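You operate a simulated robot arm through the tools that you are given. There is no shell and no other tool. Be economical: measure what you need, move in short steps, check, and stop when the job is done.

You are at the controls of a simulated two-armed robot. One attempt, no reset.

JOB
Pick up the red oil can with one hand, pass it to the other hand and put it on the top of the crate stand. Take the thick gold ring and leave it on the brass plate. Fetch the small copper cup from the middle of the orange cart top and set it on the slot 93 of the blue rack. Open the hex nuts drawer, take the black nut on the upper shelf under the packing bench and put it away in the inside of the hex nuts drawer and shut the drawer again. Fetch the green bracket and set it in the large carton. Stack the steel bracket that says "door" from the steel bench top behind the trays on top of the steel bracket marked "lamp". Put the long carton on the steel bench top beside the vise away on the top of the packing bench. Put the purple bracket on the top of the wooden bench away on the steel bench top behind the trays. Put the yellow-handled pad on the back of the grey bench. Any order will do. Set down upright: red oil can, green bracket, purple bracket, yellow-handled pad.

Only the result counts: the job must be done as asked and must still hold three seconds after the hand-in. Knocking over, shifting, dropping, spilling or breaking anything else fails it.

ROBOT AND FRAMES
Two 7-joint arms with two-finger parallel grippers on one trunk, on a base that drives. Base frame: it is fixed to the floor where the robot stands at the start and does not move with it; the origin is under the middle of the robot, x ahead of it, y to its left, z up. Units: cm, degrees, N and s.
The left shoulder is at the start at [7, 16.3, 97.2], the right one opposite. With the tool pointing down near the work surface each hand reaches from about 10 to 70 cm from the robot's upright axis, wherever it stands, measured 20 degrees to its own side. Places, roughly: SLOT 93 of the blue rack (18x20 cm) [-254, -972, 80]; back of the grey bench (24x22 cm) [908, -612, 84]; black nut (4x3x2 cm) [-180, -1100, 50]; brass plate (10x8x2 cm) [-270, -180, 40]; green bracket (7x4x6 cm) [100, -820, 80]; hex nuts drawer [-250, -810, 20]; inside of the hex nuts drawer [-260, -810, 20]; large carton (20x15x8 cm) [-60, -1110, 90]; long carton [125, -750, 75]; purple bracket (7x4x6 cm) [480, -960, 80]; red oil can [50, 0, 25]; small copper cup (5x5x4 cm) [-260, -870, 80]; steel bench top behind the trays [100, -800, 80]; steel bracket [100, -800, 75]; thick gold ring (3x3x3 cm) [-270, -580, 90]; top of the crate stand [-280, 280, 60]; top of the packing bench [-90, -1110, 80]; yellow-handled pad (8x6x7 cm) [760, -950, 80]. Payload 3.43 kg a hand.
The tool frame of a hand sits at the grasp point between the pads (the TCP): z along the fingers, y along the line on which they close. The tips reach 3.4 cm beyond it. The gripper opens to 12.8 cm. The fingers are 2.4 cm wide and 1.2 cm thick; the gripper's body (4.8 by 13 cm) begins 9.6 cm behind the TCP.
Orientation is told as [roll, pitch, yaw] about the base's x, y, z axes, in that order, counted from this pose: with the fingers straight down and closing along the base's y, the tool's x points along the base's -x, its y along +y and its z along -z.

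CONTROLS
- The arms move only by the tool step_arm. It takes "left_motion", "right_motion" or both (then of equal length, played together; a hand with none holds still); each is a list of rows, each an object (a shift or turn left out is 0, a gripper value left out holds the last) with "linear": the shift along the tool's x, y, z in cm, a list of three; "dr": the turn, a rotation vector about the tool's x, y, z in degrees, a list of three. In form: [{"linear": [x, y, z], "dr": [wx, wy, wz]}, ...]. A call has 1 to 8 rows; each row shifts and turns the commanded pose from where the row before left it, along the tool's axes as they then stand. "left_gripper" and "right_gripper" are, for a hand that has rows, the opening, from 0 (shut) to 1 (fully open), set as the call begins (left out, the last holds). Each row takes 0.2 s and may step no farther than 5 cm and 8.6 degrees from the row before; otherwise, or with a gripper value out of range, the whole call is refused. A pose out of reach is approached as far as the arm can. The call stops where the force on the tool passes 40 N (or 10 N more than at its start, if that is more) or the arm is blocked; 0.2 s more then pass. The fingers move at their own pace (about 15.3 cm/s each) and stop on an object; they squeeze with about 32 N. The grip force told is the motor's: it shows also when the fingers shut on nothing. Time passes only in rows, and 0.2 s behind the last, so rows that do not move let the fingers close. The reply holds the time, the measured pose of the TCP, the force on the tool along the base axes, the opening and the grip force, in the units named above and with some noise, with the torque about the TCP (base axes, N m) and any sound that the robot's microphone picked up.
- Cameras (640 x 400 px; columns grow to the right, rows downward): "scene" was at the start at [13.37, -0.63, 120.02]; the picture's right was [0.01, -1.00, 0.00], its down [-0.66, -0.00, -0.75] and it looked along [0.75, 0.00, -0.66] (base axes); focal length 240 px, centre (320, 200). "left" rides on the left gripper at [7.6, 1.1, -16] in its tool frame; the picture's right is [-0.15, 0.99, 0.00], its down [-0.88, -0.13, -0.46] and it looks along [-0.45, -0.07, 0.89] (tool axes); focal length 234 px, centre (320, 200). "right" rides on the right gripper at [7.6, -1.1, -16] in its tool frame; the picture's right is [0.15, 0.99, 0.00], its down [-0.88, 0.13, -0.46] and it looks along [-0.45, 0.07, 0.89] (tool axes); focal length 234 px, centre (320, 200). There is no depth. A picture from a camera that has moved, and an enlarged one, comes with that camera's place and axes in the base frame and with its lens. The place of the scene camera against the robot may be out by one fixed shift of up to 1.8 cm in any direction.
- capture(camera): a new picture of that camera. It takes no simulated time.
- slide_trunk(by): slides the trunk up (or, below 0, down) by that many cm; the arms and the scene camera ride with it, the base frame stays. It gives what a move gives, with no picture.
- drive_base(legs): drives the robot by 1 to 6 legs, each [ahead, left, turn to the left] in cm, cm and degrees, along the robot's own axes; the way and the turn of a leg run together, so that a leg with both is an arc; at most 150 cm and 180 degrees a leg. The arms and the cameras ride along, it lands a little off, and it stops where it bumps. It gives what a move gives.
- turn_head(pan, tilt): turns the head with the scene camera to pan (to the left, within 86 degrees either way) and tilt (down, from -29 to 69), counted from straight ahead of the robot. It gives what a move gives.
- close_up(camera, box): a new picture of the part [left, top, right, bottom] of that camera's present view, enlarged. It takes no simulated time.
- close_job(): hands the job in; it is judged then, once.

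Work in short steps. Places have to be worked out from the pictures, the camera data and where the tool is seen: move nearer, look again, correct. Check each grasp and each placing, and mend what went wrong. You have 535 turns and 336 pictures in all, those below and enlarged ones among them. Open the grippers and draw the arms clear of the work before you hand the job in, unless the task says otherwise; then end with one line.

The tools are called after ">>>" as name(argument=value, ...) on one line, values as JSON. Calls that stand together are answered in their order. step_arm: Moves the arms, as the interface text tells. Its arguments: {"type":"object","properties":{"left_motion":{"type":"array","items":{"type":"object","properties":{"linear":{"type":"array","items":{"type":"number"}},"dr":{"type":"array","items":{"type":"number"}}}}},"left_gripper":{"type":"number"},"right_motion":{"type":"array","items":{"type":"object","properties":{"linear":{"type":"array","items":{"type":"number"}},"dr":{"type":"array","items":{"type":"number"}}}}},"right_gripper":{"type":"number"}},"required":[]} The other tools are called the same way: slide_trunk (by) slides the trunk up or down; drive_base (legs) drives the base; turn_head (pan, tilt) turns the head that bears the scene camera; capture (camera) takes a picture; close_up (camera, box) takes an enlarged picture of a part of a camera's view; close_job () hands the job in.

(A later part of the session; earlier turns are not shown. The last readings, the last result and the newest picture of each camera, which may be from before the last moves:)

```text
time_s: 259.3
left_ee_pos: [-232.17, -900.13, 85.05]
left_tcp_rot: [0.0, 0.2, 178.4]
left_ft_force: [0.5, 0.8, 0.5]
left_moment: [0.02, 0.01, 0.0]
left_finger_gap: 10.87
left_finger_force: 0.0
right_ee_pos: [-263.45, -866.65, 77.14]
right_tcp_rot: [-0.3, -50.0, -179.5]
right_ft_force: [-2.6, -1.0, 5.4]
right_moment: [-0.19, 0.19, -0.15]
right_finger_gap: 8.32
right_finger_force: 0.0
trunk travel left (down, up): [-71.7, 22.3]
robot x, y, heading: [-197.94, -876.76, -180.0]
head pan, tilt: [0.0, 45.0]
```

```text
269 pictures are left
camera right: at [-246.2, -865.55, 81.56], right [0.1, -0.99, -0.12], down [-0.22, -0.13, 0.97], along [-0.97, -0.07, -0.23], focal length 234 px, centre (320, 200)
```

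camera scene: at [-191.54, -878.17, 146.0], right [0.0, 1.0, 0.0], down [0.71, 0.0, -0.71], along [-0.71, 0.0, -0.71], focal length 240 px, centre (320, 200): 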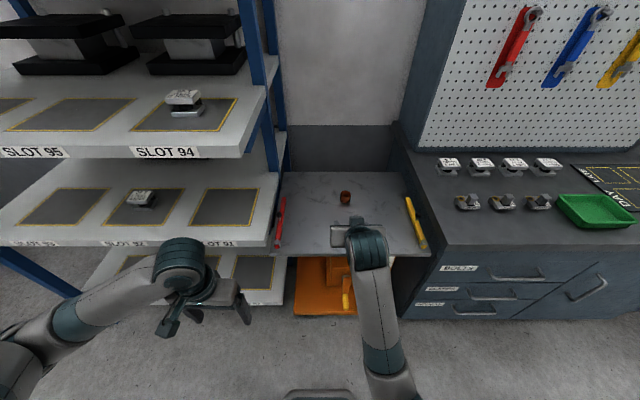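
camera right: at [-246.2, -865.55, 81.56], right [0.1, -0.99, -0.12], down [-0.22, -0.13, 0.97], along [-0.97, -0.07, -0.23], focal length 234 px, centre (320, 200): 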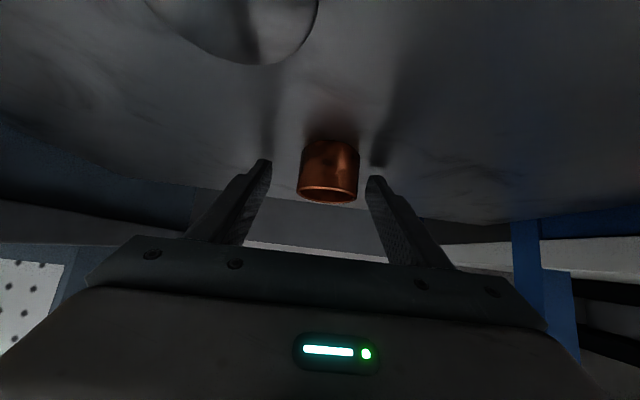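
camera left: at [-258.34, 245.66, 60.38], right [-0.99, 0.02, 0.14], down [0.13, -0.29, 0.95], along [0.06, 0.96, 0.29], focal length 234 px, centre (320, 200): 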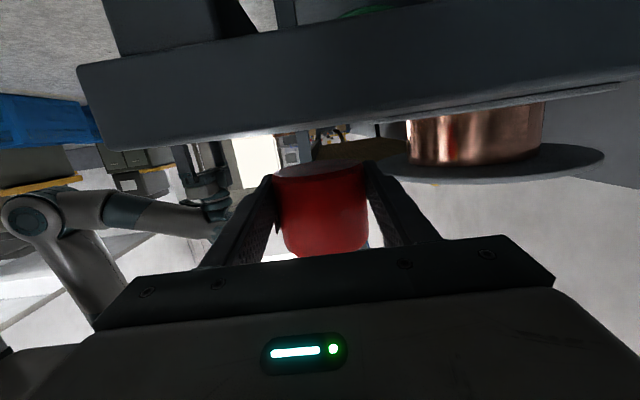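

Tips just touch the cart top; cup centre is about 0.6 cm further left. Correct and close.

>>> step_arm(right_motion=[{"linear": [-0.6, 0.6, 0.2]}, {"linear": [-0.3, 0, 0.3]}])

>>> step_arm(right_motion=[{}, {}, {}], right_gripper=0.2)

>>> capture(camera="right")

```text
time_s: 259.8
left_ee_pos: [-232.18, -900.21, 85.06]
left_tcp_rot: [0.0, 0.4, 178.3]
left_ft_force: [0.6, -0.1, -0.4]
left_moment: [0.01, -0.03, 0.0]
left_finger_gap: 10.87
left_finger_force: 0.1
right_ee_pos: [-263.62, -866.79, 77.12]
right_tcp_rot: [-1.5, -50.3, -178.5]
right_ft_force: [7.4, 0.1, 18.7]
right_moment: [-0.81, 0.07, 0.32]
right_finger_gap: 8.3
right_finger_force: 0.1
trunk travel left (down, up): [-71.7, 22.3]
robot x, y, heading: [-198.21, -876.96, -180.1]
head pan, tilt: [0.0, 45.0]
stopped in row 2 (right hand): the force on the tool passed its limit at 42 N (the readings are from after the stop); the commanded pose is now the measured one
```

```text
time_s: 260.6
left_ee_pos: [-232.07, -900.37, 85.07]
left_tcp_rot: [-0.1, 0.2, 178.4]
left_ft_force: [-0.6, 0.0, 0.9]
left_moment: [-0.01, -0.02, -0.02]
left_finger_gap: 10.89
left_finger_force: 0.0
right_ee_pos: [-263.6, -866.7, 77.18]
right_tcp_rot: [-1.7, -50.1, -178.3]
right_ft_force: [-0.9, -9.1, 21.6]
right_moment: [-0.81, 0.49, 0.2]
right_finger_gap: 4.29
right_finger_force: 32.0
trunk travel left (down, up): [-71.7, 22.3]
robot x, y, heading: [-198.19, -876.54, -180.0]
head pan, tilt: [0.0, 45.0]
```

```text
268 pictures are left
camera right: at [-246.39, -865.67, 81.53], right [0.1, -0.99, -0.13], down [-0.21, -0.15, 0.97], along [-0.97, -0.07, -0.22], focal length 234 px, centre (320, 200)
```

right: 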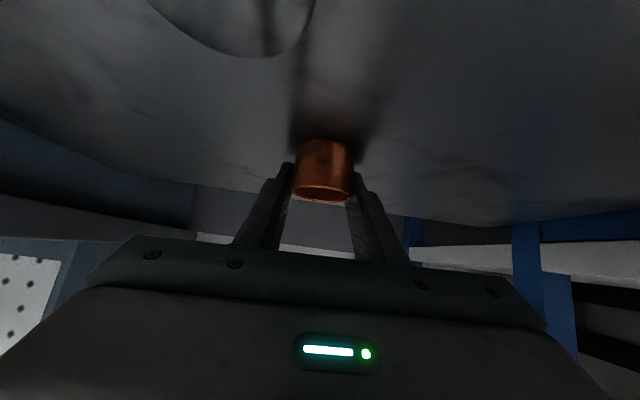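

Gripped (4.3 cm). Lift and check.

>>> step_arm(right_motion=[{"linear": [-1.5, 0, -1.3]}, {"linear": [-3, 0, -2.6]}, {"linear": [-3, 0, -2.6]}])

>>> capture(camera="right")

>>> close_up(camera="scene", box=[240, 130, 440, 255])

```text
time_s: 261.6
left_ee_pos: [-232.18, -900.2, 85.01]
left_tcp_rot: [-0.1, 0.2, 178.4]
left_ft_force: [0.8, -0.3, -0.4]
left_moment: [-0.01, 0.0, -0.03]
left_finger_gap: 10.9
left_finger_force: 0.0
right_ee_pos: [-262.79, -863.11, 84.64]
right_tcp_rot: [-8.1, -48.4, -174.4]
right_ft_force: [-0.6, 0.3, -0.5]
right_moment: [-0.03, -0.01, -0.02]
right_finger_gap: 4.3
right_finger_force: 31.8
trunk travel left (down, up): [-71.7, 22.3]
robot x, y, heading: [-198.01, -876.58, -179.8]
head pan, tilt: [0.0, 45.0]
stopped in row 3 (right hand): the arm was blocked; the commanded pose is now the measured one
```

```text
267 pictures are left
camera right: at [-245.73, -862.57, 89.59], right [0.09, -0.98, -0.2], down [-0.24, -0.22, 0.95], along [-0.97, -0.03, -0.25], focal length 234 px, centre (320, 200)
```

right: 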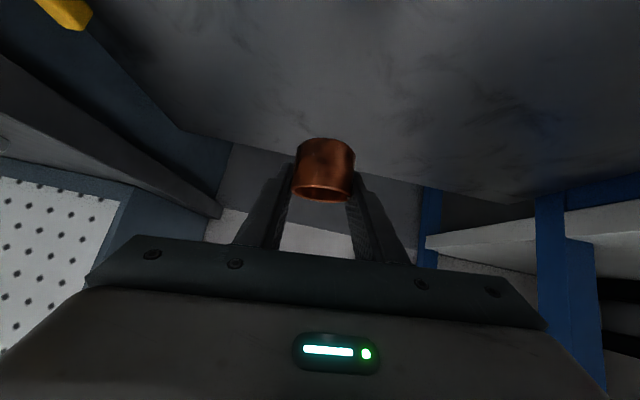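

```text
3.20 times, centred on (340, 192) of scene
camera zoom: at [-211.29, -877.26, 146.0], right [0.0, 1.0, 0.0], down [0.71, 0.0, -0.71], along [-0.71, 0.0, -0.71], focal length 768 px, centre (256, 224)
```

zoom: 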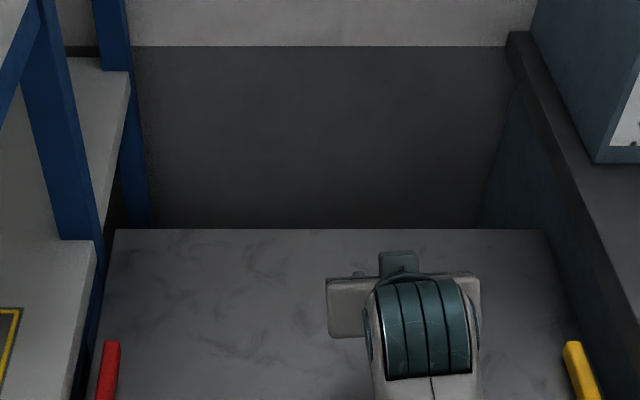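

The cup is held, but the arm hit a joint limit and tilted a bit. Back the base away 45 cm first, then straighten.

>>> drive_base(legs=[[-45, 0, 0]])

>>> capture(camera="scene")

```text
time_s: 264.3
left_ee_pos: [-187.01, -900.16, 85.01]
left_tcp_rot: [0.1, 0.2, 178.3]
left_ft_force: [-0.1, 0.8, -0.9]
left_moment: [-0.01, -0.01, 0.0]
left_finger_gap: 10.94
left_finger_force: 0.1
right_ee_pos: [-217.53, -863.09, 84.74]
right_tcp_rot: [-8.2, -48.4, -174.5]
right_ft_force: [-0.1, 0.0, 0.0]
right_moment: [0.01, 0.04, -0.05]
right_finger_gap: 4.3
right_finger_force: 31.5
trunk travel left (down, up): [-71.7, 22.3]
robot x, y, heading: [-152.59, -876.41, 180.1]
head pan, tilt: [0.0, 45.0]
```

```text
265 pictures are left
camera scene: at [-165.99, -877.22, 146.01], right [0.0, 1.0, 0.0], down [0.71, 0.0, -0.71], along [-0.71, 0.0, -0.71], focal length 240 px, centre (320, 200)
```

scene: 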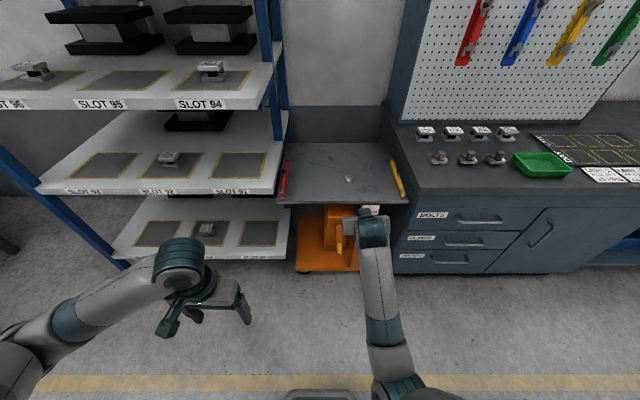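

The grey piece on the cart is undisturbed. Straighten the right hand.

>>> step_arm(right_motion=[{"linear": [2, 0, 1.7], "dr": [-4.1, -1.8, 3.65]}, {}])

>>> capture(camera="right")

```text
time_s: 264.9
left_ee_pos: [-186.97, -900.18, 85.01]
left_tcp_rot: [0.0, 0.2, 178.3]
left_ft_force: [-0.4, 0.6, -0.8]
left_moment: [0.0, 0.02, 0.04]
left_finger_gap: 10.9
left_finger_force: 0.0
right_ee_pos: [-217.56, -862.85, 82.14]
right_tcp_rot: [-0.1, -50.4, -179.9]
right_ft_force: [-0.2, 1.2, -0.6]
right_moment: [0.02, 0.0, -0.02]
right_finger_gap: 4.31
right_finger_force: 32.0
trunk travel left (down, up): [-71.7, 22.3]
robot x, y, heading: [-152.86, -876.55, 179.9]
head pan, tilt: [0.0, 45.0]
```

```text
264 pictures are left
camera right: at [-200.25, -861.64, 86.36], right [0.1, -0.99, -0.11], down [-0.21, -0.13, 0.97], along [-0.97, -0.07, -0.22], focal length 234 px, centre (320, 200)
```

right: 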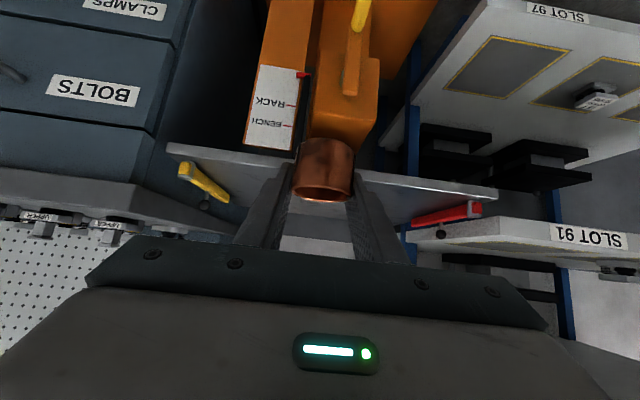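

Straight again, cup upright. Raise 4.5 cm and strafe to line up with slot 93 (y≈−974).

>>> slide_trunk(by=4.5)

>>> drive_base(legs=[[0, 111, 0]])

>>> capture(camera="right")

>>> turn_head(pan=0, tilt=35)

>>> capture(camera="scene")

```text
time_s: 265.8
left_ee_pos: [-187.12, -900.19, 89.53]
left_tcp_rot: [0.0, 0.4, 178.3]
left_ft_force: [0.5, -0.2, 0.7]
left_moment: [0.0, -0.02, -0.01]
left_finger_gap: 10.9
left_finger_force: 0.0
right_ee_pos: [-217.34, -862.85, 86.44]
right_tcp_rot: [0.0, -50.4, -179.9]
right_ft_force: [0.8, -0.2, 0.6]
right_moment: [-0.02, 0.04, -0.01]
right_finger_gap: 4.28
right_finger_force: 32.1
trunk travel left (down, up): [-76.2, 17.8]
robot x, y, heading: [-153.31, -876.55, 179.8]
head pan, tilt: [0.0, 45.0]
```

```text
time_s: 271.5
left_ee_pos: [-186.03, -1011.72, 89.46]
left_tcp_rot: [0.0, 0.4, 179.0]
left_ft_force: [-0.2, -0.1, -0.2]
left_moment: [0.03, 0.01, 0.04]
left_finger_gap: 10.9
left_finger_force: 0.0
right_ee_pos: [-217.06, -974.75, 86.52]
right_tcp_rot: [0.0, -50.5, -179.2]
right_ft_force: [0.1, 0.1, -1.1]
right_moment: [-0.02, 0.0, 0.0]
right_finger_gap: 4.28
right_finger_force: 32.3
trunk travel left (down, up): [-76.2, 17.8]
robot x, y, heading: [-151.97, -987.55, -179.4]
head pan, tilt: [0.0, 45.0]
```

```text
263 pictures are left
camera right: at [-199.8, -973.31, 90.87], right [0.11, -0.99, -0.11], down [-0.21, -0.13, 0.97], along [-0.97, -0.08, -0.22], focal length 234 px, centre (320, 200)
```

right: 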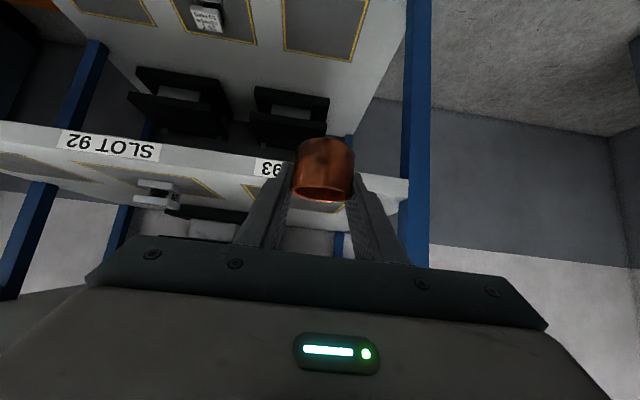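

```text
time_s: 272.2
left_ee_pos: [-186.2, -1011.77, 89.55]
left_tcp_rot: [0.0, 0.3, 179.0]
left_ft_force: [0.3, 1.0, -0.5]
left_moment: [-0.02, 0.02, 0.0]
left_finger_gap: 10.87
left_finger_force: 0.0
right_ee_pos: [-216.97, -974.72, 86.62]
right_tcp_rot: [0.0, -50.4, -179.1]
right_ft_force: [0.4, 0.4, -0.1]
right_moment: [0.01, 0.01, 0.01]
right_finger_gap: 4.3
right_finger_force: 32.1
trunk travel left (down, up): [-76.2, 17.8]
robot x, y, heading: [-152.28, -987.58, -179.3]
head pan, tilt: [0.0, 35.0]
```

```text
262 pictures are left
camera scene: at [-166.08, -988.52, 151.98], right [-0.01, 1.0, 0.0], down [0.57, 0.01, -0.82], along [-0.82, -0.01, -0.57], focal length 240 px, centre (320, 200)
```

scene: 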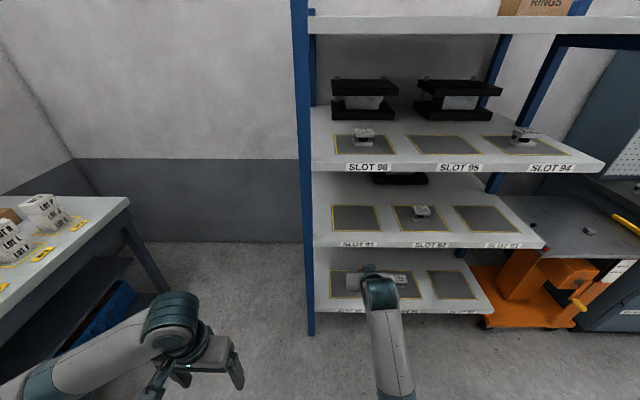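

Slot 93's pad centre computes to (−254,−972,80), matching the hint. Drive ahead 30 with a 2.5 cm shift right, and look.

>>> drive_base(legs=[[30, -2.5, -0.7]])

>>> capture(camera="right")

>>> capture(camera="scene")

```text
time_s: 274.2
left_ee_pos: [-216.53, -1008.87, 89.49]
left_tcp_rot: [0.0, 0.3, 178.3]
left_ft_force: [1.5, -0.6, 0.0]
left_moment: [0.03, 0.0, -0.02]
left_finger_gap: 10.86
left_finger_force: 0.0
right_ee_pos: [-246.89, -971.56, 86.54]
right_tcp_rot: [-0.1, -50.4, -180.0]
right_ft_force: [-0.7, -0.2, -1.5]
right_moment: [-0.01, -0.02, 0.02]
right_finger_gap: 4.29
right_finger_force: 32.3
trunk travel left (down, up): [-76.2, 17.8]
robot x, y, heading: [-182.37, -985.12, 180.1]
head pan, tilt: [0.0, 35.0]
```

```text
261 pictures are left
camera right: at [-229.72, -970.34, 90.85], right [0.09, -0.99, -0.11], down [-0.21, -0.13, 0.97], along [-0.97, -0.07, -0.22], focal length 234 px, centre (320, 200)
```

right: 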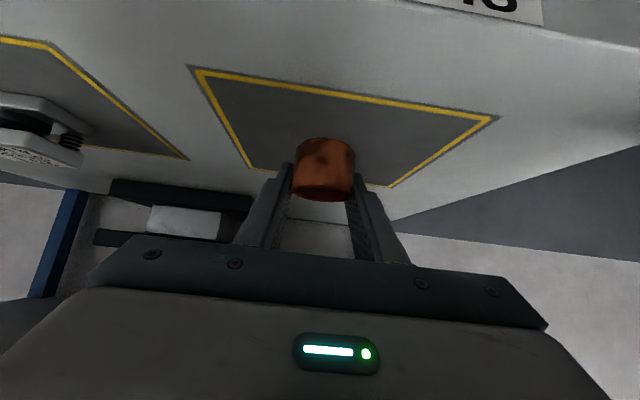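

```text
260 pictures are left
camera scene: at [-196.21, -985.98, 151.98], right [0.0, 1.0, 0.0], down [0.57, 0.0, -0.82], along [-0.82, 0.0, -0.57], focal length 240 px, centre (320, 200)
```

scene: 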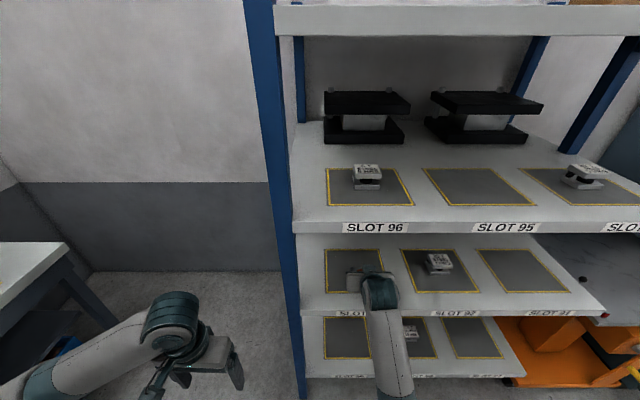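

Pad centre (−253,−972.7). Move ahead 7.5, left 0.9, then lower.

>>> drive_base(legs=[[7.5, 0.9, 0]])

>>> step_arm(right_motion=[{"linear": [0.77, 0, 0.64]}, {"linear": [0.77, 0, 0.64]}, {"linear": [0.23, 0, 0.19]}])

>>> capture(camera="right")

```text
time_s: 275.3
left_ee_pos: [-223.85, -1009.83, 89.44]
left_tcp_rot: [0.0, 0.4, 178.3]
left_ft_force: [0.7, 0.8, -1.7]
left_moment: [-0.02, 0.0, -0.02]
left_finger_gap: 10.86
left_finger_force: 0.0
right_ee_pos: [-254.37, -972.46, 86.46]
right_tcp_rot: [0.0, -50.3, -179.9]
right_ft_force: [-0.2, -0.2, -0.1]
right_moment: [0.04, 0.02, -0.04]
right_finger_gap: 4.28
right_finger_force: 32.3
trunk travel left (down, up): [-76.2, 17.8]
robot x, y, heading: [-189.51, -986.54, 180.0]
head pan, tilt: [0.0, 35.0]
```

```text
time_s: 276.1
left_ee_pos: [-223.97, -1009.83, 89.53]
left_tcp_rot: [0.1, 0.4, 178.3]
left_ft_force: [-0.1, -0.4, 0.7]
left_moment: [0.01, 0.0, -0.03]
left_finger_gap: 10.87
left_finger_force: 0.1
right_ee_pos: [-254.39, -972.26, 84.18]
right_tcp_rot: [0.0, -50.4, -179.9]
right_ft_force: [-0.5, 0.0, -0.4]
right_moment: [-0.01, 0.0, 0.0]
right_finger_gap: 4.27
right_finger_force: 31.9
trunk travel left (down, up): [-76.2, 17.8]
robot x, y, heading: [-189.63, -986.06, 179.9]
head pan, tilt: [0.0, 35.0]
```

```text
259 pictures are left
camera right: at [-237.12, -971.19, 88.56], right [0.09, -0.99, -0.11], down [-0.21, -0.13, 0.97], along [-0.97, -0.07, -0.22], focal length 234 px, centre (320, 200)
```

right: 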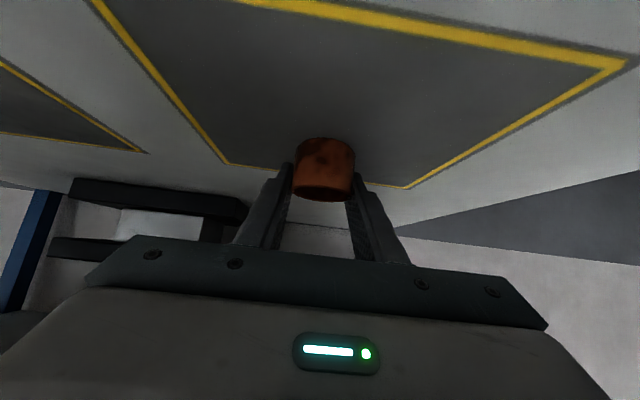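

Over the pad. Lower the last centimetre in small rows.

>>> step_arm(right_motion=[{"linear": [0.19, 0, 0.16]}, {"linear": [0.19, 0, 0.16]}, {"linear": [0.15, 0, 0.13]}])

```text
time_s: 276.9
left_ee_pos: [-223.94, -1009.82, 89.57]
left_tcp_rot: [-0.1, 0.3, 178.3]
left_ft_force: [-0.3, -0.6, 0.4]
left_moment: [0.02, -0.01, -0.01]
left_finger_gap: 10.89
left_finger_force: 0.0
right_ee_pos: [-254.33, -972.28, 83.51]
right_tcp_rot: [-0.1, -50.4, -180.0]
right_ft_force: [0.5, 0.6, 0.0]
right_moment: [0.0, -0.01, -0.01]
right_finger_gap: 4.34
right_finger_force: 32.0
trunk travel left (down, up): [-76.2, 17.8]
robot x, y, heading: [-189.68, -986.04, 180.0]
head pan, tilt: [0.0, 35.0]
```

>>> step_arm(right_motion=[{"linear": [0.15, 0, 0.13]}, {"linear": [0.15, 0, 0.13]}])

```text
time_s: 277.5
left_ee_pos: [-223.96, -1009.74, 89.49]
left_tcp_rot: [0.0, 0.4, 178.3]
left_ft_force: [0.6, 0.1, -1.1]
left_moment: [-0.01, -0.03, -0.02]
left_finger_gap: 10.87
left_finger_force: 0.1
right_ee_pos: [-254.45, -972.44, 83.22]
right_tcp_rot: [0.0, -50.4, -179.8]
right_ft_force: [-0.4, 0.3, 0.5]
right_moment: [0.01, 0.0, 0.0]
right_finger_gap: 4.28
right_finger_force: 32.4
trunk travel left (down, up): [-76.2, 17.8]
robot x, y, heading: [-189.47, -986.06, 179.9]
head pan, tilt: [0.0, 35.0]
```

No contact yet; continue.

>>> step_arm(right_motion=[{"linear": [0.15, 0, 0.13]}, {"linear": [0.15, 0, 0.13]}, {"linear": [0.15, 0, 0.13]}])

>>> close_up(camera="right", box=[220, 80, 420, 205])

```text
time_s: 278.3
left_ee_pos: [-223.79, -1009.81, 89.69]
left_tcp_rot: [0.0, 0.2, 178.3]
left_ft_force: [-0.1, -0.5, -0.2]
left_moment: [0.01, -0.01, -0.01]
left_finger_gap: 10.89
left_finger_force: 0.0
right_ee_pos: [-254.33, -972.34, 83.09]
right_tcp_rot: [-0.1, -51.1, -180.1]
right_ft_force: [-0.7, 2.2, 25.6]
right_moment: [0.16, -0.44, 0.03]
right_finger_gap: 4.3
right_finger_force: 31.8
trunk travel left (down, up): [-76.2, 17.8]
robot x, y, heading: [-190.03, -986.47, 179.9]
head pan, tilt: [0.0, 35.0]
```

```text
3.20 times, centred on (320, 142) of right
camera zoom: at [-237.1, -971.23, 87.21], right [0.09, -0.99, -0.11], down [-0.2, -0.13, 0.97], along [-0.98, -0.07, -0.21], focal length 749 px, centre (320, 384)
```

zoom: 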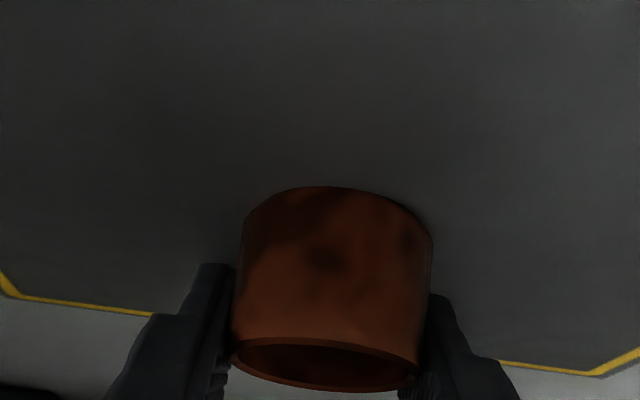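

Contact made inside the yellow outline. Relieve, open and retreat.

>>> step_arm(right_motion=[{"linear": [-0.23, 0, -0.19]}, {}])

>>> step_arm(right_motion=[{}, {}, {}], right_gripper=0.6)

>>> step_arm(right_motion=[{"linear": [0, 0, -3]}, {"linear": [0, 0, -3]}])

>>> capture(camera="right")

```text
time_s: 278.9
left_ee_pos: [-223.78, -1009.86, 89.59]
left_tcp_rot: [0.0, 0.3, 178.3]
left_ft_force: [0.1, 0.4, -0.5]
left_moment: [0.03, 0.0, -0.02]
left_finger_gap: 10.88
left_finger_force: 0.0
right_ee_pos: [-254.3, -972.43, 83.07]
right_tcp_rot: [0.0, -50.7, -179.9]
right_ft_force: [-7.8, 1.4, 22.2]
right_moment: [0.08, 0.48, -0.04]
right_finger_gap: 4.31
right_finger_force: 32.1
trunk travel left (down, up): [-76.2, 17.8]
robot x, y, heading: [-189.93, -986.03, 180.0]
head pan, tilt: [0.0, 35.0]
```

```text
time_s: 279.7
left_ee_pos: [-223.63, -1010.02, 89.49]
left_tcp_rot: [-0.1, 0.2, 178.2]
left_ft_force: [-1.2, -0.6, 0.5]
left_moment: [0.05, 0.05, -0.02]
left_finger_gap: 10.87
left_finger_force: 0.1
right_ee_pos: [-254.19, -972.16, 83.07]
right_tcp_rot: [-0.5, -50.6, -180.0]
right_ft_force: [2.0, -1.8, 23.3]
right_moment: [-1.23, 0.37, 0.69]
right_finger_gap: 7.83
right_finger_force: 3.0
trunk travel left (down, up): [-76.2, 17.8]
robot x, y, heading: [-189.52, -986.19, 180.2]
head pan, tilt: [0.0, 35.0]
```

```text
time_s: 280.3
left_ee_pos: [-223.88, -1009.76, 89.61]
left_tcp_rot: [0.0, 0.3, 178.3]
left_ft_force: [-0.1, -0.5, 0.6]
left_moment: [0.03, 0.02, 0.0]
left_finger_gap: 10.86
left_finger_force: 0.1
right_ee_pos: [-249.46, -972.32, 86.63]
right_tcp_rot: [-0.1, -50.4, -179.8]
right_ft_force: [0.2, -0.4, 0.3]
right_moment: [0.0, -0.03, -0.05]
right_finger_gap: 7.66
right_finger_force: 0.1
trunk travel left (down, up): [-76.2, 17.8]
robot x, y, heading: [-189.91, -986.74, 180.0]
head pan, tilt: [0.0, 35.0]
```

```text
257 pictures are left
camera right: at [-232.35, -971.12, 90.98], right [0.09, -0.99, -0.12], down [-0.21, -0.13, 0.97], along [-0.97, -0.07, -0.22], focal length 234 px, centre (320, 200)
```

right: 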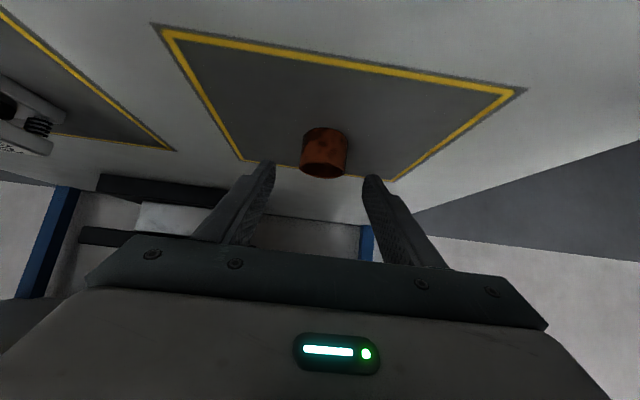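

The cup stands on slot 93. Back out and drive to the drawer cabinet (handle y≈−811).

>>> drive_base(legs=[[-40, 0, 0], [0, -100, 0], [0, -95, 0]])

>>> turn_head(pan=10, tilt=50)

>>> slide_trunk(by=-30)

>>> capture(camera="scene")

```text
time_s: 292.1
left_ee_pos: [-184.53, -814.87, 89.45]
left_tcp_rot: [0.0, 0.3, 178.7]
left_ft_force: [-0.6, 0.2, -0.6]
left_moment: [0.0, -0.02, 0.01]
left_finger_gap: 10.88
left_finger_force: 0.1
right_ee_pos: [-210.62, -777.62, 86.61]
right_tcp_rot: [0.0, -50.4, -179.5]
right_ft_force: [-0.3, -0.2, -1.2]
right_moment: [0.02, 0.01, 0.02]
right_finger_gap: 7.68
right_finger_force: 0.0
trunk travel left (down, up): [-76.2, 17.8]
robot x, y, heading: [-150.39, -791.03, -179.7]
head pan, tilt: [0.0, 35.0]
```

```text
time_s: 292.9
left_ee_pos: [-184.48, -814.87, 89.49]
left_tcp_rot: [0.0, 0.4, 178.7]
left_ft_force: [-1.2, 0.4, -0.6]
left_moment: [-0.03, 0.01, -0.03]
left_finger_gap: 10.86
left_finger_force: 0.0
right_ee_pos: [-210.47, -777.62, 86.56]
right_tcp_rot: [0.0, -50.4, -179.4]
right_ft_force: [-0.6, 0.1, -1.0]
right_moment: [0.02, 0.0, 0.01]
right_finger_gap: 7.68
right_finger_force: 0.1
trunk travel left (down, up): [-76.2, 17.8]
robot x, y, heading: [-150.0, -790.86, -179.7]
head pan, tilt: [10.0, 50.0]
```

```text
time_s: 295.9
left_ee_pos: [-184.46, -814.74, 59.54]
left_tcp_rot: [0.0, 0.3, 178.7]
left_ft_force: [0.5, 0.0, 0.3]
left_moment: [-0.02, 0.0, 0.0]
left_finger_gap: 10.87
left_finger_force: 0.0
right_ee_pos: [-210.51, -777.64, 56.64]
right_tcp_rot: [-0.1, -50.3, -179.5]
right_ft_force: [0.1, 0.2, -0.2]
right_moment: [-0.01, -0.02, 0.0]
right_finger_gap: 7.68
right_finger_force: 0.0
trunk travel left (down, up): [-46.2, 47.8]
robot x, y, heading: [-150.61, -791.47, -179.9]
head pan, tilt: [10.0, 50.0]
```

```text
256 pictures are left
camera scene: at [-163.07, -793.14, 119.82], right [-0.18, 0.98, 0.0], down [0.75, 0.14, -0.64], along [-0.63, -0.12, -0.77], focal length 240 px, centre (320, 200)
```

scene: 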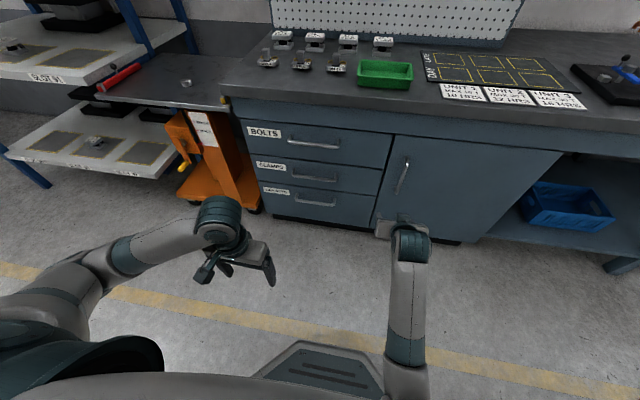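

Handle of the hex-nuts drawer triangulates to (−238.5,−810.1,24.8). Use the left hand: pitch it forward ~65° and roll 90° so it closes vertically on the bar.

>>> step_arm(left_motion=[{"linear": [-3, 0, 0], "dr": [0, -8.2, 0]}, {"linear": [-3, 0, 0.4], "dr": [0, -8.2, 0]}, {"linear": [-3, 0, 0.8], "dr": [0, -8.2, 0]}, {"linear": [-2.7, 0, 1.3], "dr": [0, -8.2, 0]}, {"linear": [-2.5, 0, 1.6], "dr": [0, -8.2, 0]}, {"linear": [-2.2, 0, 2], "dr": [0, -8.2, 0]}, {"linear": [-1.9, 0, 2.3], "dr": [0, -8.2, 0]}, {"linear": [-1.5, 0, 2.6], "dr": [0, -8.2, 0]}])

>>> step_arm(left_motion=[{"dr": [0, 0, 8.5]}, {"dr": [0, 0, 8.5]}, {"dr": [0, 0, 8.5]}, {"dr": [0, 0, 8.5]}, {"dr": [0, 0, 8.5]}, {"dr": [0, 0, 8.5]}, {"dr": [0, 0, 8.5]}, {"dr": [0, 0, 8.5]}], left_gripper=0.35)

>>> step_arm(left_motion=[{"dr": [0, 0, 8.5]}, {"dr": [0, 0, 8.5]}, {"dr": [0, 0, 5]}])

```text
time_s: 297.7
left_ee_pos: [-208.4, -814.25, 59.28]
left_tcp_rot: [0.1, -65.4, 178.5]
left_ft_force: [-0.1, 0.5, 0.3]
left_moment: [0.01, -0.02, 0.0]
left_finger_gap: 10.88
left_finger_force: 0.1
right_ee_pos: [-210.5, -777.66, 56.63]
right_tcp_rot: [-0.1, -50.4, -179.4]
right_ft_force: [0.1, -0.8, -0.4]
right_moment: [-0.04, 0.04, 0.01]
right_finger_gap: 7.68
right_finger_force: 0.0
trunk travel left (down, up): [-46.2, 47.8]
robot x, y, heading: [-150.44, -791.16, -179.5]
head pan, tilt: [10.0, 50.0]
```

```text
time_s: 299.5
left_ee_pos: [-208.46, -814.24, 59.06]
left_tcp_rot: [63.6, -19.7, 98.2]
left_ft_force: [0.0, 0.5, 0.1]
left_moment: [-0.03, 0.0, 0.01]
left_finger_gap: 4.47
left_finger_force: 0.0
right_ee_pos: [-210.4, -777.56, 56.72]
right_tcp_rot: [-0.1, -50.4, -179.6]
right_ft_force: [1.4, 0.1, -1.3]
right_moment: [0.0, -0.01, 0.02]
right_finger_gap: 7.68
right_finger_force: 0.0
trunk travel left (down, up): [-46.2, 47.8]
robot x, y, heading: [-150.43, -791.37, -179.8]
head pan, tilt: [10.0, 50.0]
```

```text
time_s: 300.3
left_ee_pos: [-208.47, -814.33, 59.16]
left_tcp_rot: [65.1, 0.1, 88.6]
left_ft_force: [0.8, 0.4, -0.7]
left_moment: [-0.01, 0.04, 0.0]
left_finger_gap: 4.46
left_finger_force: 0.1
right_ee_pos: [-210.36, -777.51, 56.68]
right_tcp_rot: [-0.1, -50.4, -179.4]
right_ft_force: [0.5, 0.5, -0.6]
right_moment: [0.0, 0.01, 0.01]
right_finger_gap: 7.7
right_finger_force: 0.0
trunk travel left (down, up): [-46.2, 47.8]
robot x, y, heading: [-150.56, -791.14, -179.6]
head pan, tilt: [10.0, 50.0]
```

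Orientation reached. Extend forward 14 cm, then lower toward the handle height.

>>> step_arm(left_motion=[{"linear": [0, 1.6, 3.4]}, {"linear": [0, 1.6, 3.4]}, {"linear": [0, 1.6, 3.4]}, {"linear": [0, -3.62, 1.69]}, {"linear": [0, -3.62, 1.69]}, {"linear": [0, -3.62, 1.69]}, {"linear": [0, -3.62, 1.69]}])

>>> slide_trunk(by=-15)

>>> capture(camera="left")

>>> capture(camera="scene")

```text
time_s: 301.9
left_ee_pos: [-220.05, -814.13, 43.25]
left_tcp_rot: [65.3, -0.1, 88.7]
left_ft_force: [-0.2, 0.4, 0.6]
left_moment: [0.0, -0.01, 0.02]
left_finger_gap: 4.51
left_finger_force: 0.0
right_ee_pos: [-210.51, -777.61, 56.57]
right_tcp_rot: [-0.1, -50.5, -179.5]
right_ft_force: [1.0, 0.3, -0.3]
right_moment: [0.0, -0.02, -0.01]
right_finger_gap: 7.69
right_finger_force: 0.1
trunk travel left (down, up): [-46.2, 47.8]
robot x, y, heading: [-150.31, -791.1, -179.4]
head pan, tilt: [10.0, 50.0]
```

```text
time_s: 303.6
left_ee_pos: [-219.92, -814.03, 28.31]
left_tcp_rot: [65.4, -0.1, 88.7]
left_ft_force: [0.2, 0.4, -0.1]
left_moment: [0.01, 0.01, 0.01]
left_finger_gap: 4.49
left_finger_force: 0.0
right_ee_pos: [-210.5, -777.6, 41.58]
right_tcp_rot: [-0.1, -50.4, -179.4]
right_ft_force: [0.2, -0.1, -0.7]
right_moment: [-0.04, -0.01, 0.01]
right_finger_gap: 7.66
right_finger_force: 0.0
trunk travel left (down, up): [-31.2, 62.8]
robot x, y, heading: [-150.05, -791.01, -179.7]
head pan, tilt: [10.0, 50.0]
```

```text
255 pictures are left
camera left: at [-206.13, -822.01, 36.11], right [-0.41, 0.16, 0.9], down [0.49, 0.87, 0.07], along [-0.77, 0.47, -0.43], focal length 234 px, centre (320, 200)
```

left: 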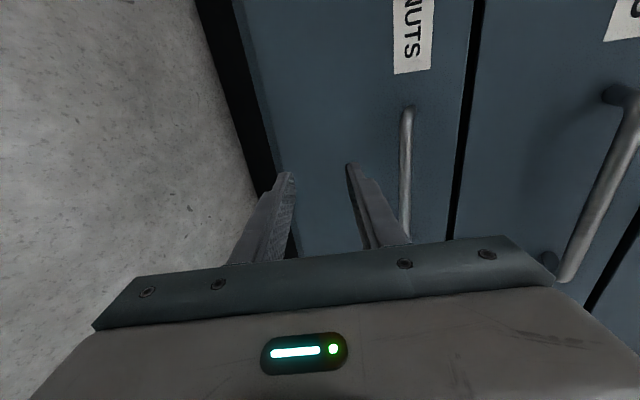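

```text
254 pictures are left
camera scene: at [-163.07, -793.14, 104.82], right [-0.18, 0.98, 0.0], down [0.75, 0.14, -0.64], along [-0.63, -0.12, -0.77], focal length 240 px, centre (320, 200)
```

scene: 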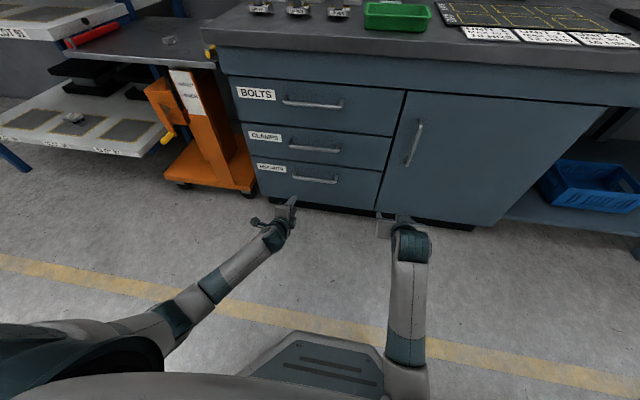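

Better triangulation now puts the handle at ≈(−232.5,−810.5,33). Raise the hand 5.5 cm, shift 3.5 cm right, and look.

>>> step_arm(left_motion=[{"linear": [0, 2.54, -1.18]}, {"linear": [0, 2.54, -1.18]}])

>>> drive_base(legs=[[0, -3.5, 0]])

>>> capture(camera="left")

```text
time_s: 304.2
left_ee_pos: [-219.9, -813.97, 33.94]
left_tcp_rot: [65.2, -0.1, 88.6]
left_ft_force: [1.2, -1.2, -0.1]
left_moment: [0.01, 0.01, -0.02]
left_finger_gap: 4.49
left_finger_force: 0.0
right_ee_pos: [-210.54, -777.52, 41.73]
right_tcp_rot: [-0.1, -50.5, -179.5]
right_ft_force: [0.1, 0.2, -0.8]
right_moment: [0.02, 0.01, 0.02]
right_finger_gap: 7.7
right_finger_force: 0.0
trunk travel left (down, up): [-31.2, 62.8]
robot x, y, heading: [-150.61, -790.98, -179.7]
head pan, tilt: [10.0, 50.0]
```

```text
time_s: 305.1
left_ee_pos: [-219.96, -810.39, 33.88]
left_tcp_rot: [65.3, 0.0, 88.8]
left_ft_force: [0.7, 1.3, 0.4]
left_moment: [0.02, -0.02, -0.02]
left_finger_gap: 4.47
left_finger_force: 0.0
right_ee_pos: [-210.56, -774.11, 41.67]
right_tcp_rot: [0.0, -50.4, -179.6]
right_ft_force: [-1.0, 0.2, 0.0]
right_moment: [-0.02, 0.0, 0.02]
right_finger_gap: 7.69
right_finger_force: 0.0
trunk travel left (down, up): [-31.2, 62.8]
robot x, y, heading: [-150.28, -787.3, -179.5]
head pan, tilt: [10.0, 50.0]
```

```text
253 pictures are left
camera left: at [-206.04, -818.46, 41.68], right [-0.41, 0.16, 0.9], down [0.49, 0.87, 0.07], along [-0.77, 0.47, -0.43], focal length 234 px, centre (320, 200)
```

left: 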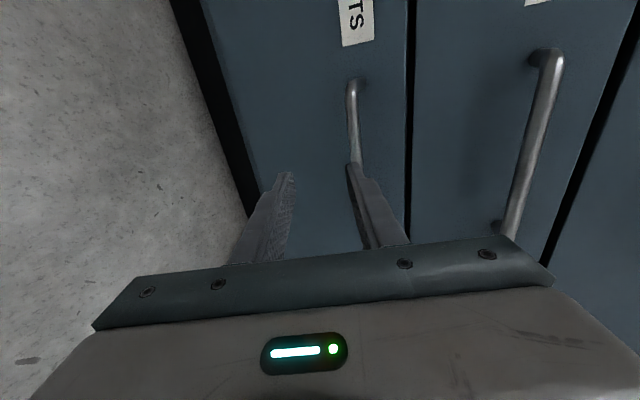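

Bar is at (−234.6, z 32.9). Narrow the opening and drive ahead 12.3 cm so the bar sits between the pads.

>>> step_arm(left_motion=[{}, {}], left_gripper=0.28)

>>> drive_base(legs=[[12.3, 0, 0]])

>>> capture(camera="left")

```text
time_s: 305.7
left_ee_pos: [-219.93, -810.53, 33.86]
left_tcp_rot: [65.2, 0.1, 88.7]
left_ft_force: [1.0, 0.2, -0.1]
left_moment: [0.0, 0.01, -0.02]
left_finger_gap: 3.59
left_finger_force: 0.2
right_ee_pos: [-210.48, -774.06, 41.78]
right_tcp_rot: [-0.1, -50.4, -179.4]
right_ft_force: [-0.1, -0.3, 1.0]
right_moment: [0.02, -0.01, 0.0]
right_finger_gap: 7.67
right_finger_force: 0.0
trunk travel left (down, up): [-31.2, 62.8]
robot x, y, heading: [-150.28, -787.51, -179.9]
head pan, tilt: [10.0, 50.0]
```

```text
time_s: 307.0
left_ee_pos: [-231.35, -810.54, 33.84]
left_tcp_rot: [65.1, 0.0, 88.6]
left_ft_force: [2.4, -0.3, -0.6]
left_moment: [-0.01, 0.0, -0.02]
left_finger_gap: 3.52
left_finger_force: 0.0
right_ee_pos: [-222.52, -774.33, 41.7]
right_tcp_rot: [-0.1, -50.4, -179.2]
right_ft_force: [0.0, 0.0, 1.3]
right_moment: [-0.01, -0.02, 0.0]
right_finger_gap: 7.69
right_finger_force: 0.0
trunk travel left (down, up): [-31.2, 62.8]
robot x, y, heading: [-162.39, -788.0, -179.5]
head pan, tilt: [10.0, 50.0]
stopped in leg 1: the force on the tool passed its limit at 103 N (the readings are from after the stop); the commanded pose is now the measured one
```

```text
252 pictures are left
camera left: at [-217.64, -818.57, 41.59], right [-0.41, 0.16, 0.9], down [0.49, 0.87, 0.07], along [-0.77, 0.47, -0.44], focal length 234 px, centre (320, 200)
```

left: 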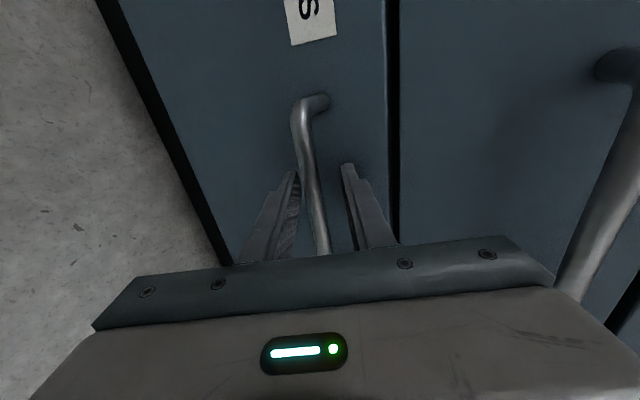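

The fingertips touched the drawer face; the bar lies between the fingers. Ease back half a centimetre and close on it.

>>> step_arm(left_motion=[{"linear": [0, -0.3, -0.65]}])

>>> step_arm(left_motion=[{}, {}, {}], left_gripper=0.0)

>>> capture(camera="left")

```text
time_s: 307.4
left_ee_pos: [-230.71, -810.64, 33.84]
left_tcp_rot: [65.2, 0.0, 88.7]
left_ft_force: [0.4, 0.2, 0.4]
left_moment: [0.01, -0.01, 0.01]
left_finger_gap: 3.61
left_finger_force: 0.1
right_ee_pos: [-222.48, -774.3, 41.63]
right_tcp_rot: [-0.1, -50.4, -179.3]
right_ft_force: [0.1, -0.4, -0.8]
right_moment: [0.04, -0.02, 0.0]
right_finger_gap: 7.67
right_finger_force: 0.1
trunk travel left (down, up): [-31.2, 62.8]
robot x, y, heading: [-161.84, -787.32, -179.4]
head pan, tilt: [10.0, 50.0]
```

```text
time_s: 308.2
left_ee_pos: [-230.67, -810.66, 33.52]
left_tcp_rot: [64.9, 0.0, 88.7]
left_ft_force: [9.2, 0.4, -9.7]
left_moment: [0.93, -0.16, 0.6]
left_finger_gap: 1.4
left_finger_force: 44.6
right_ee_pos: [-222.6, -774.27, 41.57]
right_tcp_rot: [-0.2, -50.4, -179.3]
right_ft_force: [0.0, -0.6, 0.7]
right_moment: [0.0, 0.01, -0.02]
right_finger_gap: 7.69
right_finger_force: 0.1
trunk travel left (down, up): [-31.2, 62.8]
robot x, y, heading: [-162.59, -787.46, -179.5]
head pan, tilt: [10.0, 50.0]
```

```text
251 pictures are left
camera left: at [-216.92, -818.59, 41.41], right [-0.42, 0.16, 0.9], down [0.49, 0.87, 0.08], along [-0.77, 0.47, -0.44], focal length 234 px, centre (320, 200)
```

left: 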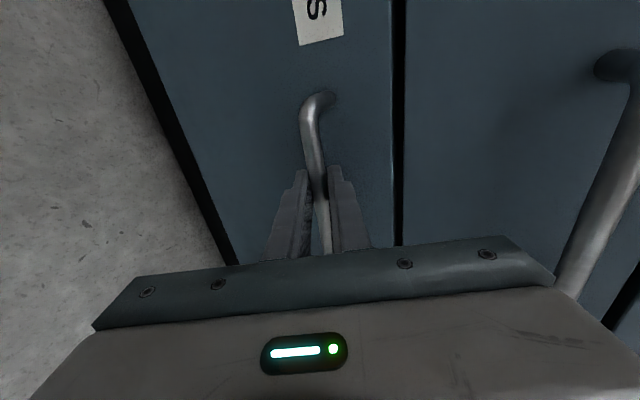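

Bar gripped (1.4 cm). Pull the drawer by driving back 24 cm.

>>> drive_base(legs=[[-12, 0, 0]])

>>> capture(camera="left")

```text
time_s: 309.5
left_ee_pos: [-218.99, -810.46, 33.58]
left_tcp_rot: [65.0, 0.0, 88.9]
left_ft_force: [-0.3, -2.7, -17.4]
left_moment: [0.92, -0.17, 0.39]
left_finger_gap: 1.37
left_finger_force: 44.8
right_ee_pos: [-210.72, -774.33, 41.59]
right_tcp_rot: [-0.2, -50.3, -179.1]
right_ft_force: [0.0, 0.0, -0.7]
right_moment: [-0.01, -0.02, 0.06]
right_finger_gap: 7.69
right_finger_force: 0.0
trunk travel left (down, up): [-31.2, 62.8]
robot x, y, heading: [-150.26, -787.32, -179.4]
head pan, tilt: [10.0, 50.0]
```

```text
250 pictures are left
camera left: at [-205.19, -818.57, 41.41], right [-0.42, 0.16, 0.9], down [0.49, 0.87, 0.07], along [-0.77, 0.47, -0.44], focal length 234 px, centre (320, 200)
```

left: 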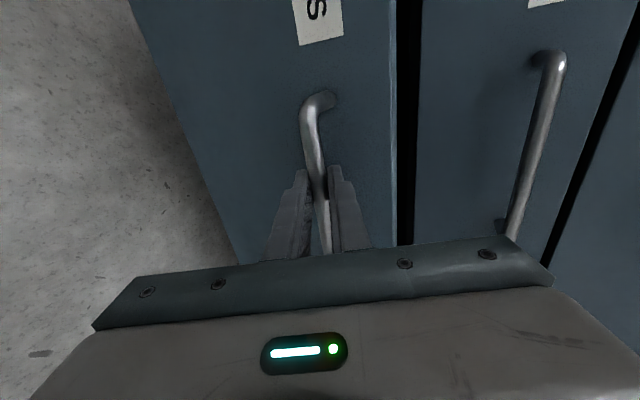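

The drawer follows. Pull 14 cm more.

>>> drive_base(legs=[[-14, 0, 0]])

>>> step_arm(left_motion=[{}, {}, {}], left_gripper=0.3)

>>> drive_base(legs=[[-15, 0, 0]])

>>> capture(camera="scene")

```text
time_s: 310.8
left_ee_pos: [-204.96, -810.67, 33.5]
left_tcp_rot: [65.0, 0.0, 88.8]
left_ft_force: [-0.3, -4.4, -10.3]
left_moment: [0.88, -0.1, 0.61]
left_finger_gap: 1.34
left_finger_force: 45.2
right_ee_pos: [-196.8, -774.2, 41.64]
right_tcp_rot: [-0.3, -50.3, -179.2]
right_ft_force: [-0.4, 0.0, -0.3]
right_moment: [-0.02, 0.0, 0.02]
right_finger_gap: 7.69
right_finger_force: 0.1
trunk travel left (down, up): [-31.2, 62.8]
robot x, y, heading: [-136.58, -787.27, -179.5]
head pan, tilt: [10.0, 50.0]
```

```text
time_s: 311.6
left_ee_pos: [-204.98, -810.79, 33.56]
left_tcp_rot: [65.0, 0.2, 88.8]
left_ft_force: [0.3, 0.4, 0.2]
left_moment: [0.01, 0.0, 0.0]
left_finger_gap: 3.85
left_finger_force: 0.0
right_ee_pos: [-196.79, -774.11, 41.65]
right_tcp_rot: [0.0, -50.3, -179.2]
right_ft_force: [0.0, 0.2, 0.5]
right_moment: [0.0, 0.01, -0.03]
right_finger_gap: 7.7
right_finger_force: 0.0
trunk travel left (down, up): [-31.2, 62.8]
robot x, y, heading: [-136.75, -786.98, -179.4]
head pan, tilt: [10.0, 50.0]
```

```text
time_s: 313.0
left_ee_pos: [-189.82, -810.46, 33.64]
left_tcp_rot: [65.0, 0.0, 89.0]
left_ft_force: [0.5, -0.1, 0.2]
left_moment: [0.04, 0.03, -0.01]
left_finger_gap: 3.83
left_finger_force: 0.0
right_ee_pos: [-181.56, -773.98, 41.59]
right_tcp_rot: [-0.1, -50.4, -179.3]
right_ft_force: [-0.9, -0.1, 0.5]
right_moment: [0.0, 0.0, -0.04]
right_finger_gap: 7.69
right_finger_force: 0.1
trunk travel left (down, up): [-31.2, 62.8]
robot x, y, heading: [-121.69, -787.26, -179.1]
head pan, tilt: [10.0, 50.0]
```

```text
249 pictures are left
camera scene: at [-134.1, -789.4, 104.82], right [-0.18, 0.98, 0.0], down [0.75, 0.14, -0.64], along [-0.63, -0.12, -0.77], focal length 240 px, centre (320, 200)
```

scene: 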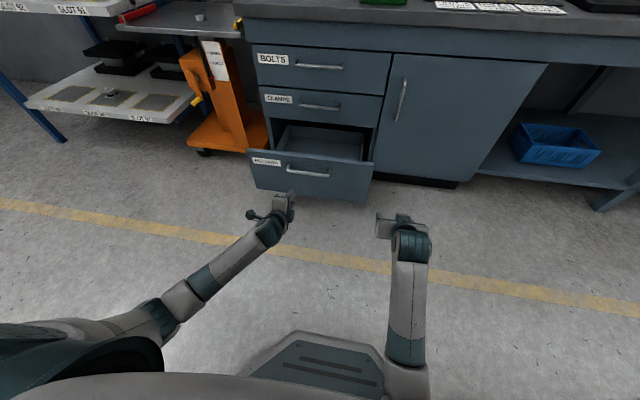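

Drawer is open ~26 cm. Raise the trunk, pull the left hand back, then go for the nut at the packing bench.

>>> slide_trunk(by=20)

>>> step_arm(left_motion=[{"linear": [0, 0.75, -3.1]}, {"linear": [0, 0.75, -3.1]}, {"linear": [0, 0.75, -3.1]}, {"linear": [0, 0.75, -3.1]}, {"linear": [0, 0.75, -3.1]}, {"linear": [0, 0.75, -3.1]}, {"linear": [0, 0.75, -3.1]}])

>>> drive_base(legs=[[-10, 0, 90], [110, -10, 0]])

>>> turn_head(pan=0, tilt=30)

>>> capture(camera="scene")

```text
time_s: 315.1
left_ee_pos: [-189.81, -810.48, 53.61]
left_tcp_rot: [65.0, 0.1, 88.9]
left_ft_force: [-0.4, 0.5, 0.3]
left_moment: [0.04, -0.02, 0.01]
left_finger_gap: 3.85
left_finger_force: 0.2
right_ee_pos: [-181.57, -773.94, 61.68]
right_tcp_rot: [-0.1, -50.4, -179.3]
right_ft_force: [-0.4, -0.2, 0.2]
right_moment: [-0.01, 0.0, 0.02]
right_finger_gap: 7.66
right_finger_force: 0.1
trunk travel left (down, up): [-51.2, 42.8]
robot x, y, heading: [-121.26, -786.99, -179.4]
head pan, tilt: [10.0, 50.0]
```

```text
time_s: 316.8
left_ee_pos: [-172.35, -810.71, 67.67]
left_tcp_rot: [65.1, 0.1, 88.8]
left_ft_force: [0.6, -1.4, -0.3]
left_moment: [0.01, -0.06, 0.03]
left_finger_gap: 3.84
left_finger_force: 0.0
right_ee_pos: [-181.54, -774.0, 61.61]
right_tcp_rot: [-0.1, -50.4, -179.3]
right_ft_force: [0.4, 0.5, 0.1]
right_moment: [0.01, 0.03, 0.0]
right_finger_gap: 7.66
right_finger_force: 0.0
trunk travel left (down, up): [-51.2, 42.8]
robot x, y, heading: [-121.41, -787.05, -179.5]
head pan, tilt: [10.0, 50.0]
```

```text
time_s: 326.2
left_ee_pos: [-103.59, -941.52, 67.55]
left_tcp_rot: [65.0, 0.0, 177.7]
left_ft_force: [-0.3, 0.5, -0.1]
left_moment: [-0.02, 0.0, 0.04]
left_finger_gap: 3.82
left_finger_force: 0.1
right_ee_pos: [-140.45, -950.21, 61.58]
right_tcp_rot: [-0.1, -50.4, -90.3]
right_ft_force: [0.3, 0.6, -0.6]
right_moment: [-0.02, 0.01, 0.01]
right_finger_gap: 7.7
right_finger_force: 0.0
trunk travel left (down, up): [-51.2, 42.8]
robot x, y, heading: [-126.16, -890.21, -90.3]
head pan, tilt: [10.0, 50.0]
```

```text
time_s: 327.0
left_ee_pos: [-103.53, -941.52, 67.62]
left_tcp_rot: [65.0, 0.2, 177.8]
left_ft_force: [-0.5, 0.3, 0.1]
left_moment: [0.02, 0.0, 0.0]
left_finger_gap: 3.84
left_finger_force: 0.1
right_ee_pos: [-140.37, -950.11, 61.68]
right_tcp_rot: [-0.1, -50.4, -90.3]
right_ft_force: [-1.2, 0.1, 0.4]
right_moment: [0.0, -0.03, 0.01]
right_finger_gap: 7.66
right_finger_force: 0.1
trunk travel left (down, up): [-51.2, 42.8]
robot x, y, heading: [-125.97, -890.38, -90.6]
head pan, tilt: [0.0, 30.0]
```

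```text
248 pictures are left
camera scene: at [-126.19, -904.98, 127.76], right [-1.0, 0.01, 0.0], down [0.0, 0.5, -0.87], along [-0.01, -0.87, -0.5], focal length 240 px, centre (320, 200)
```

scene: 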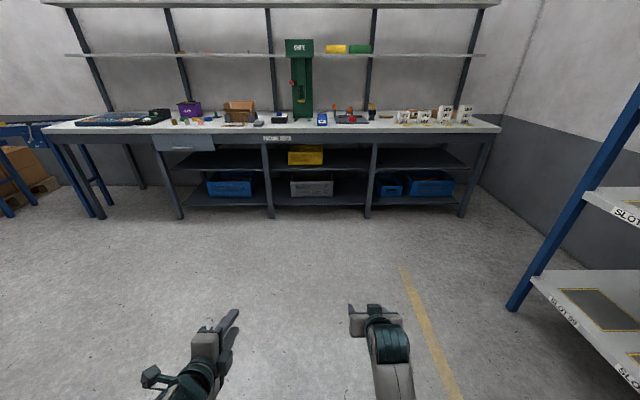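

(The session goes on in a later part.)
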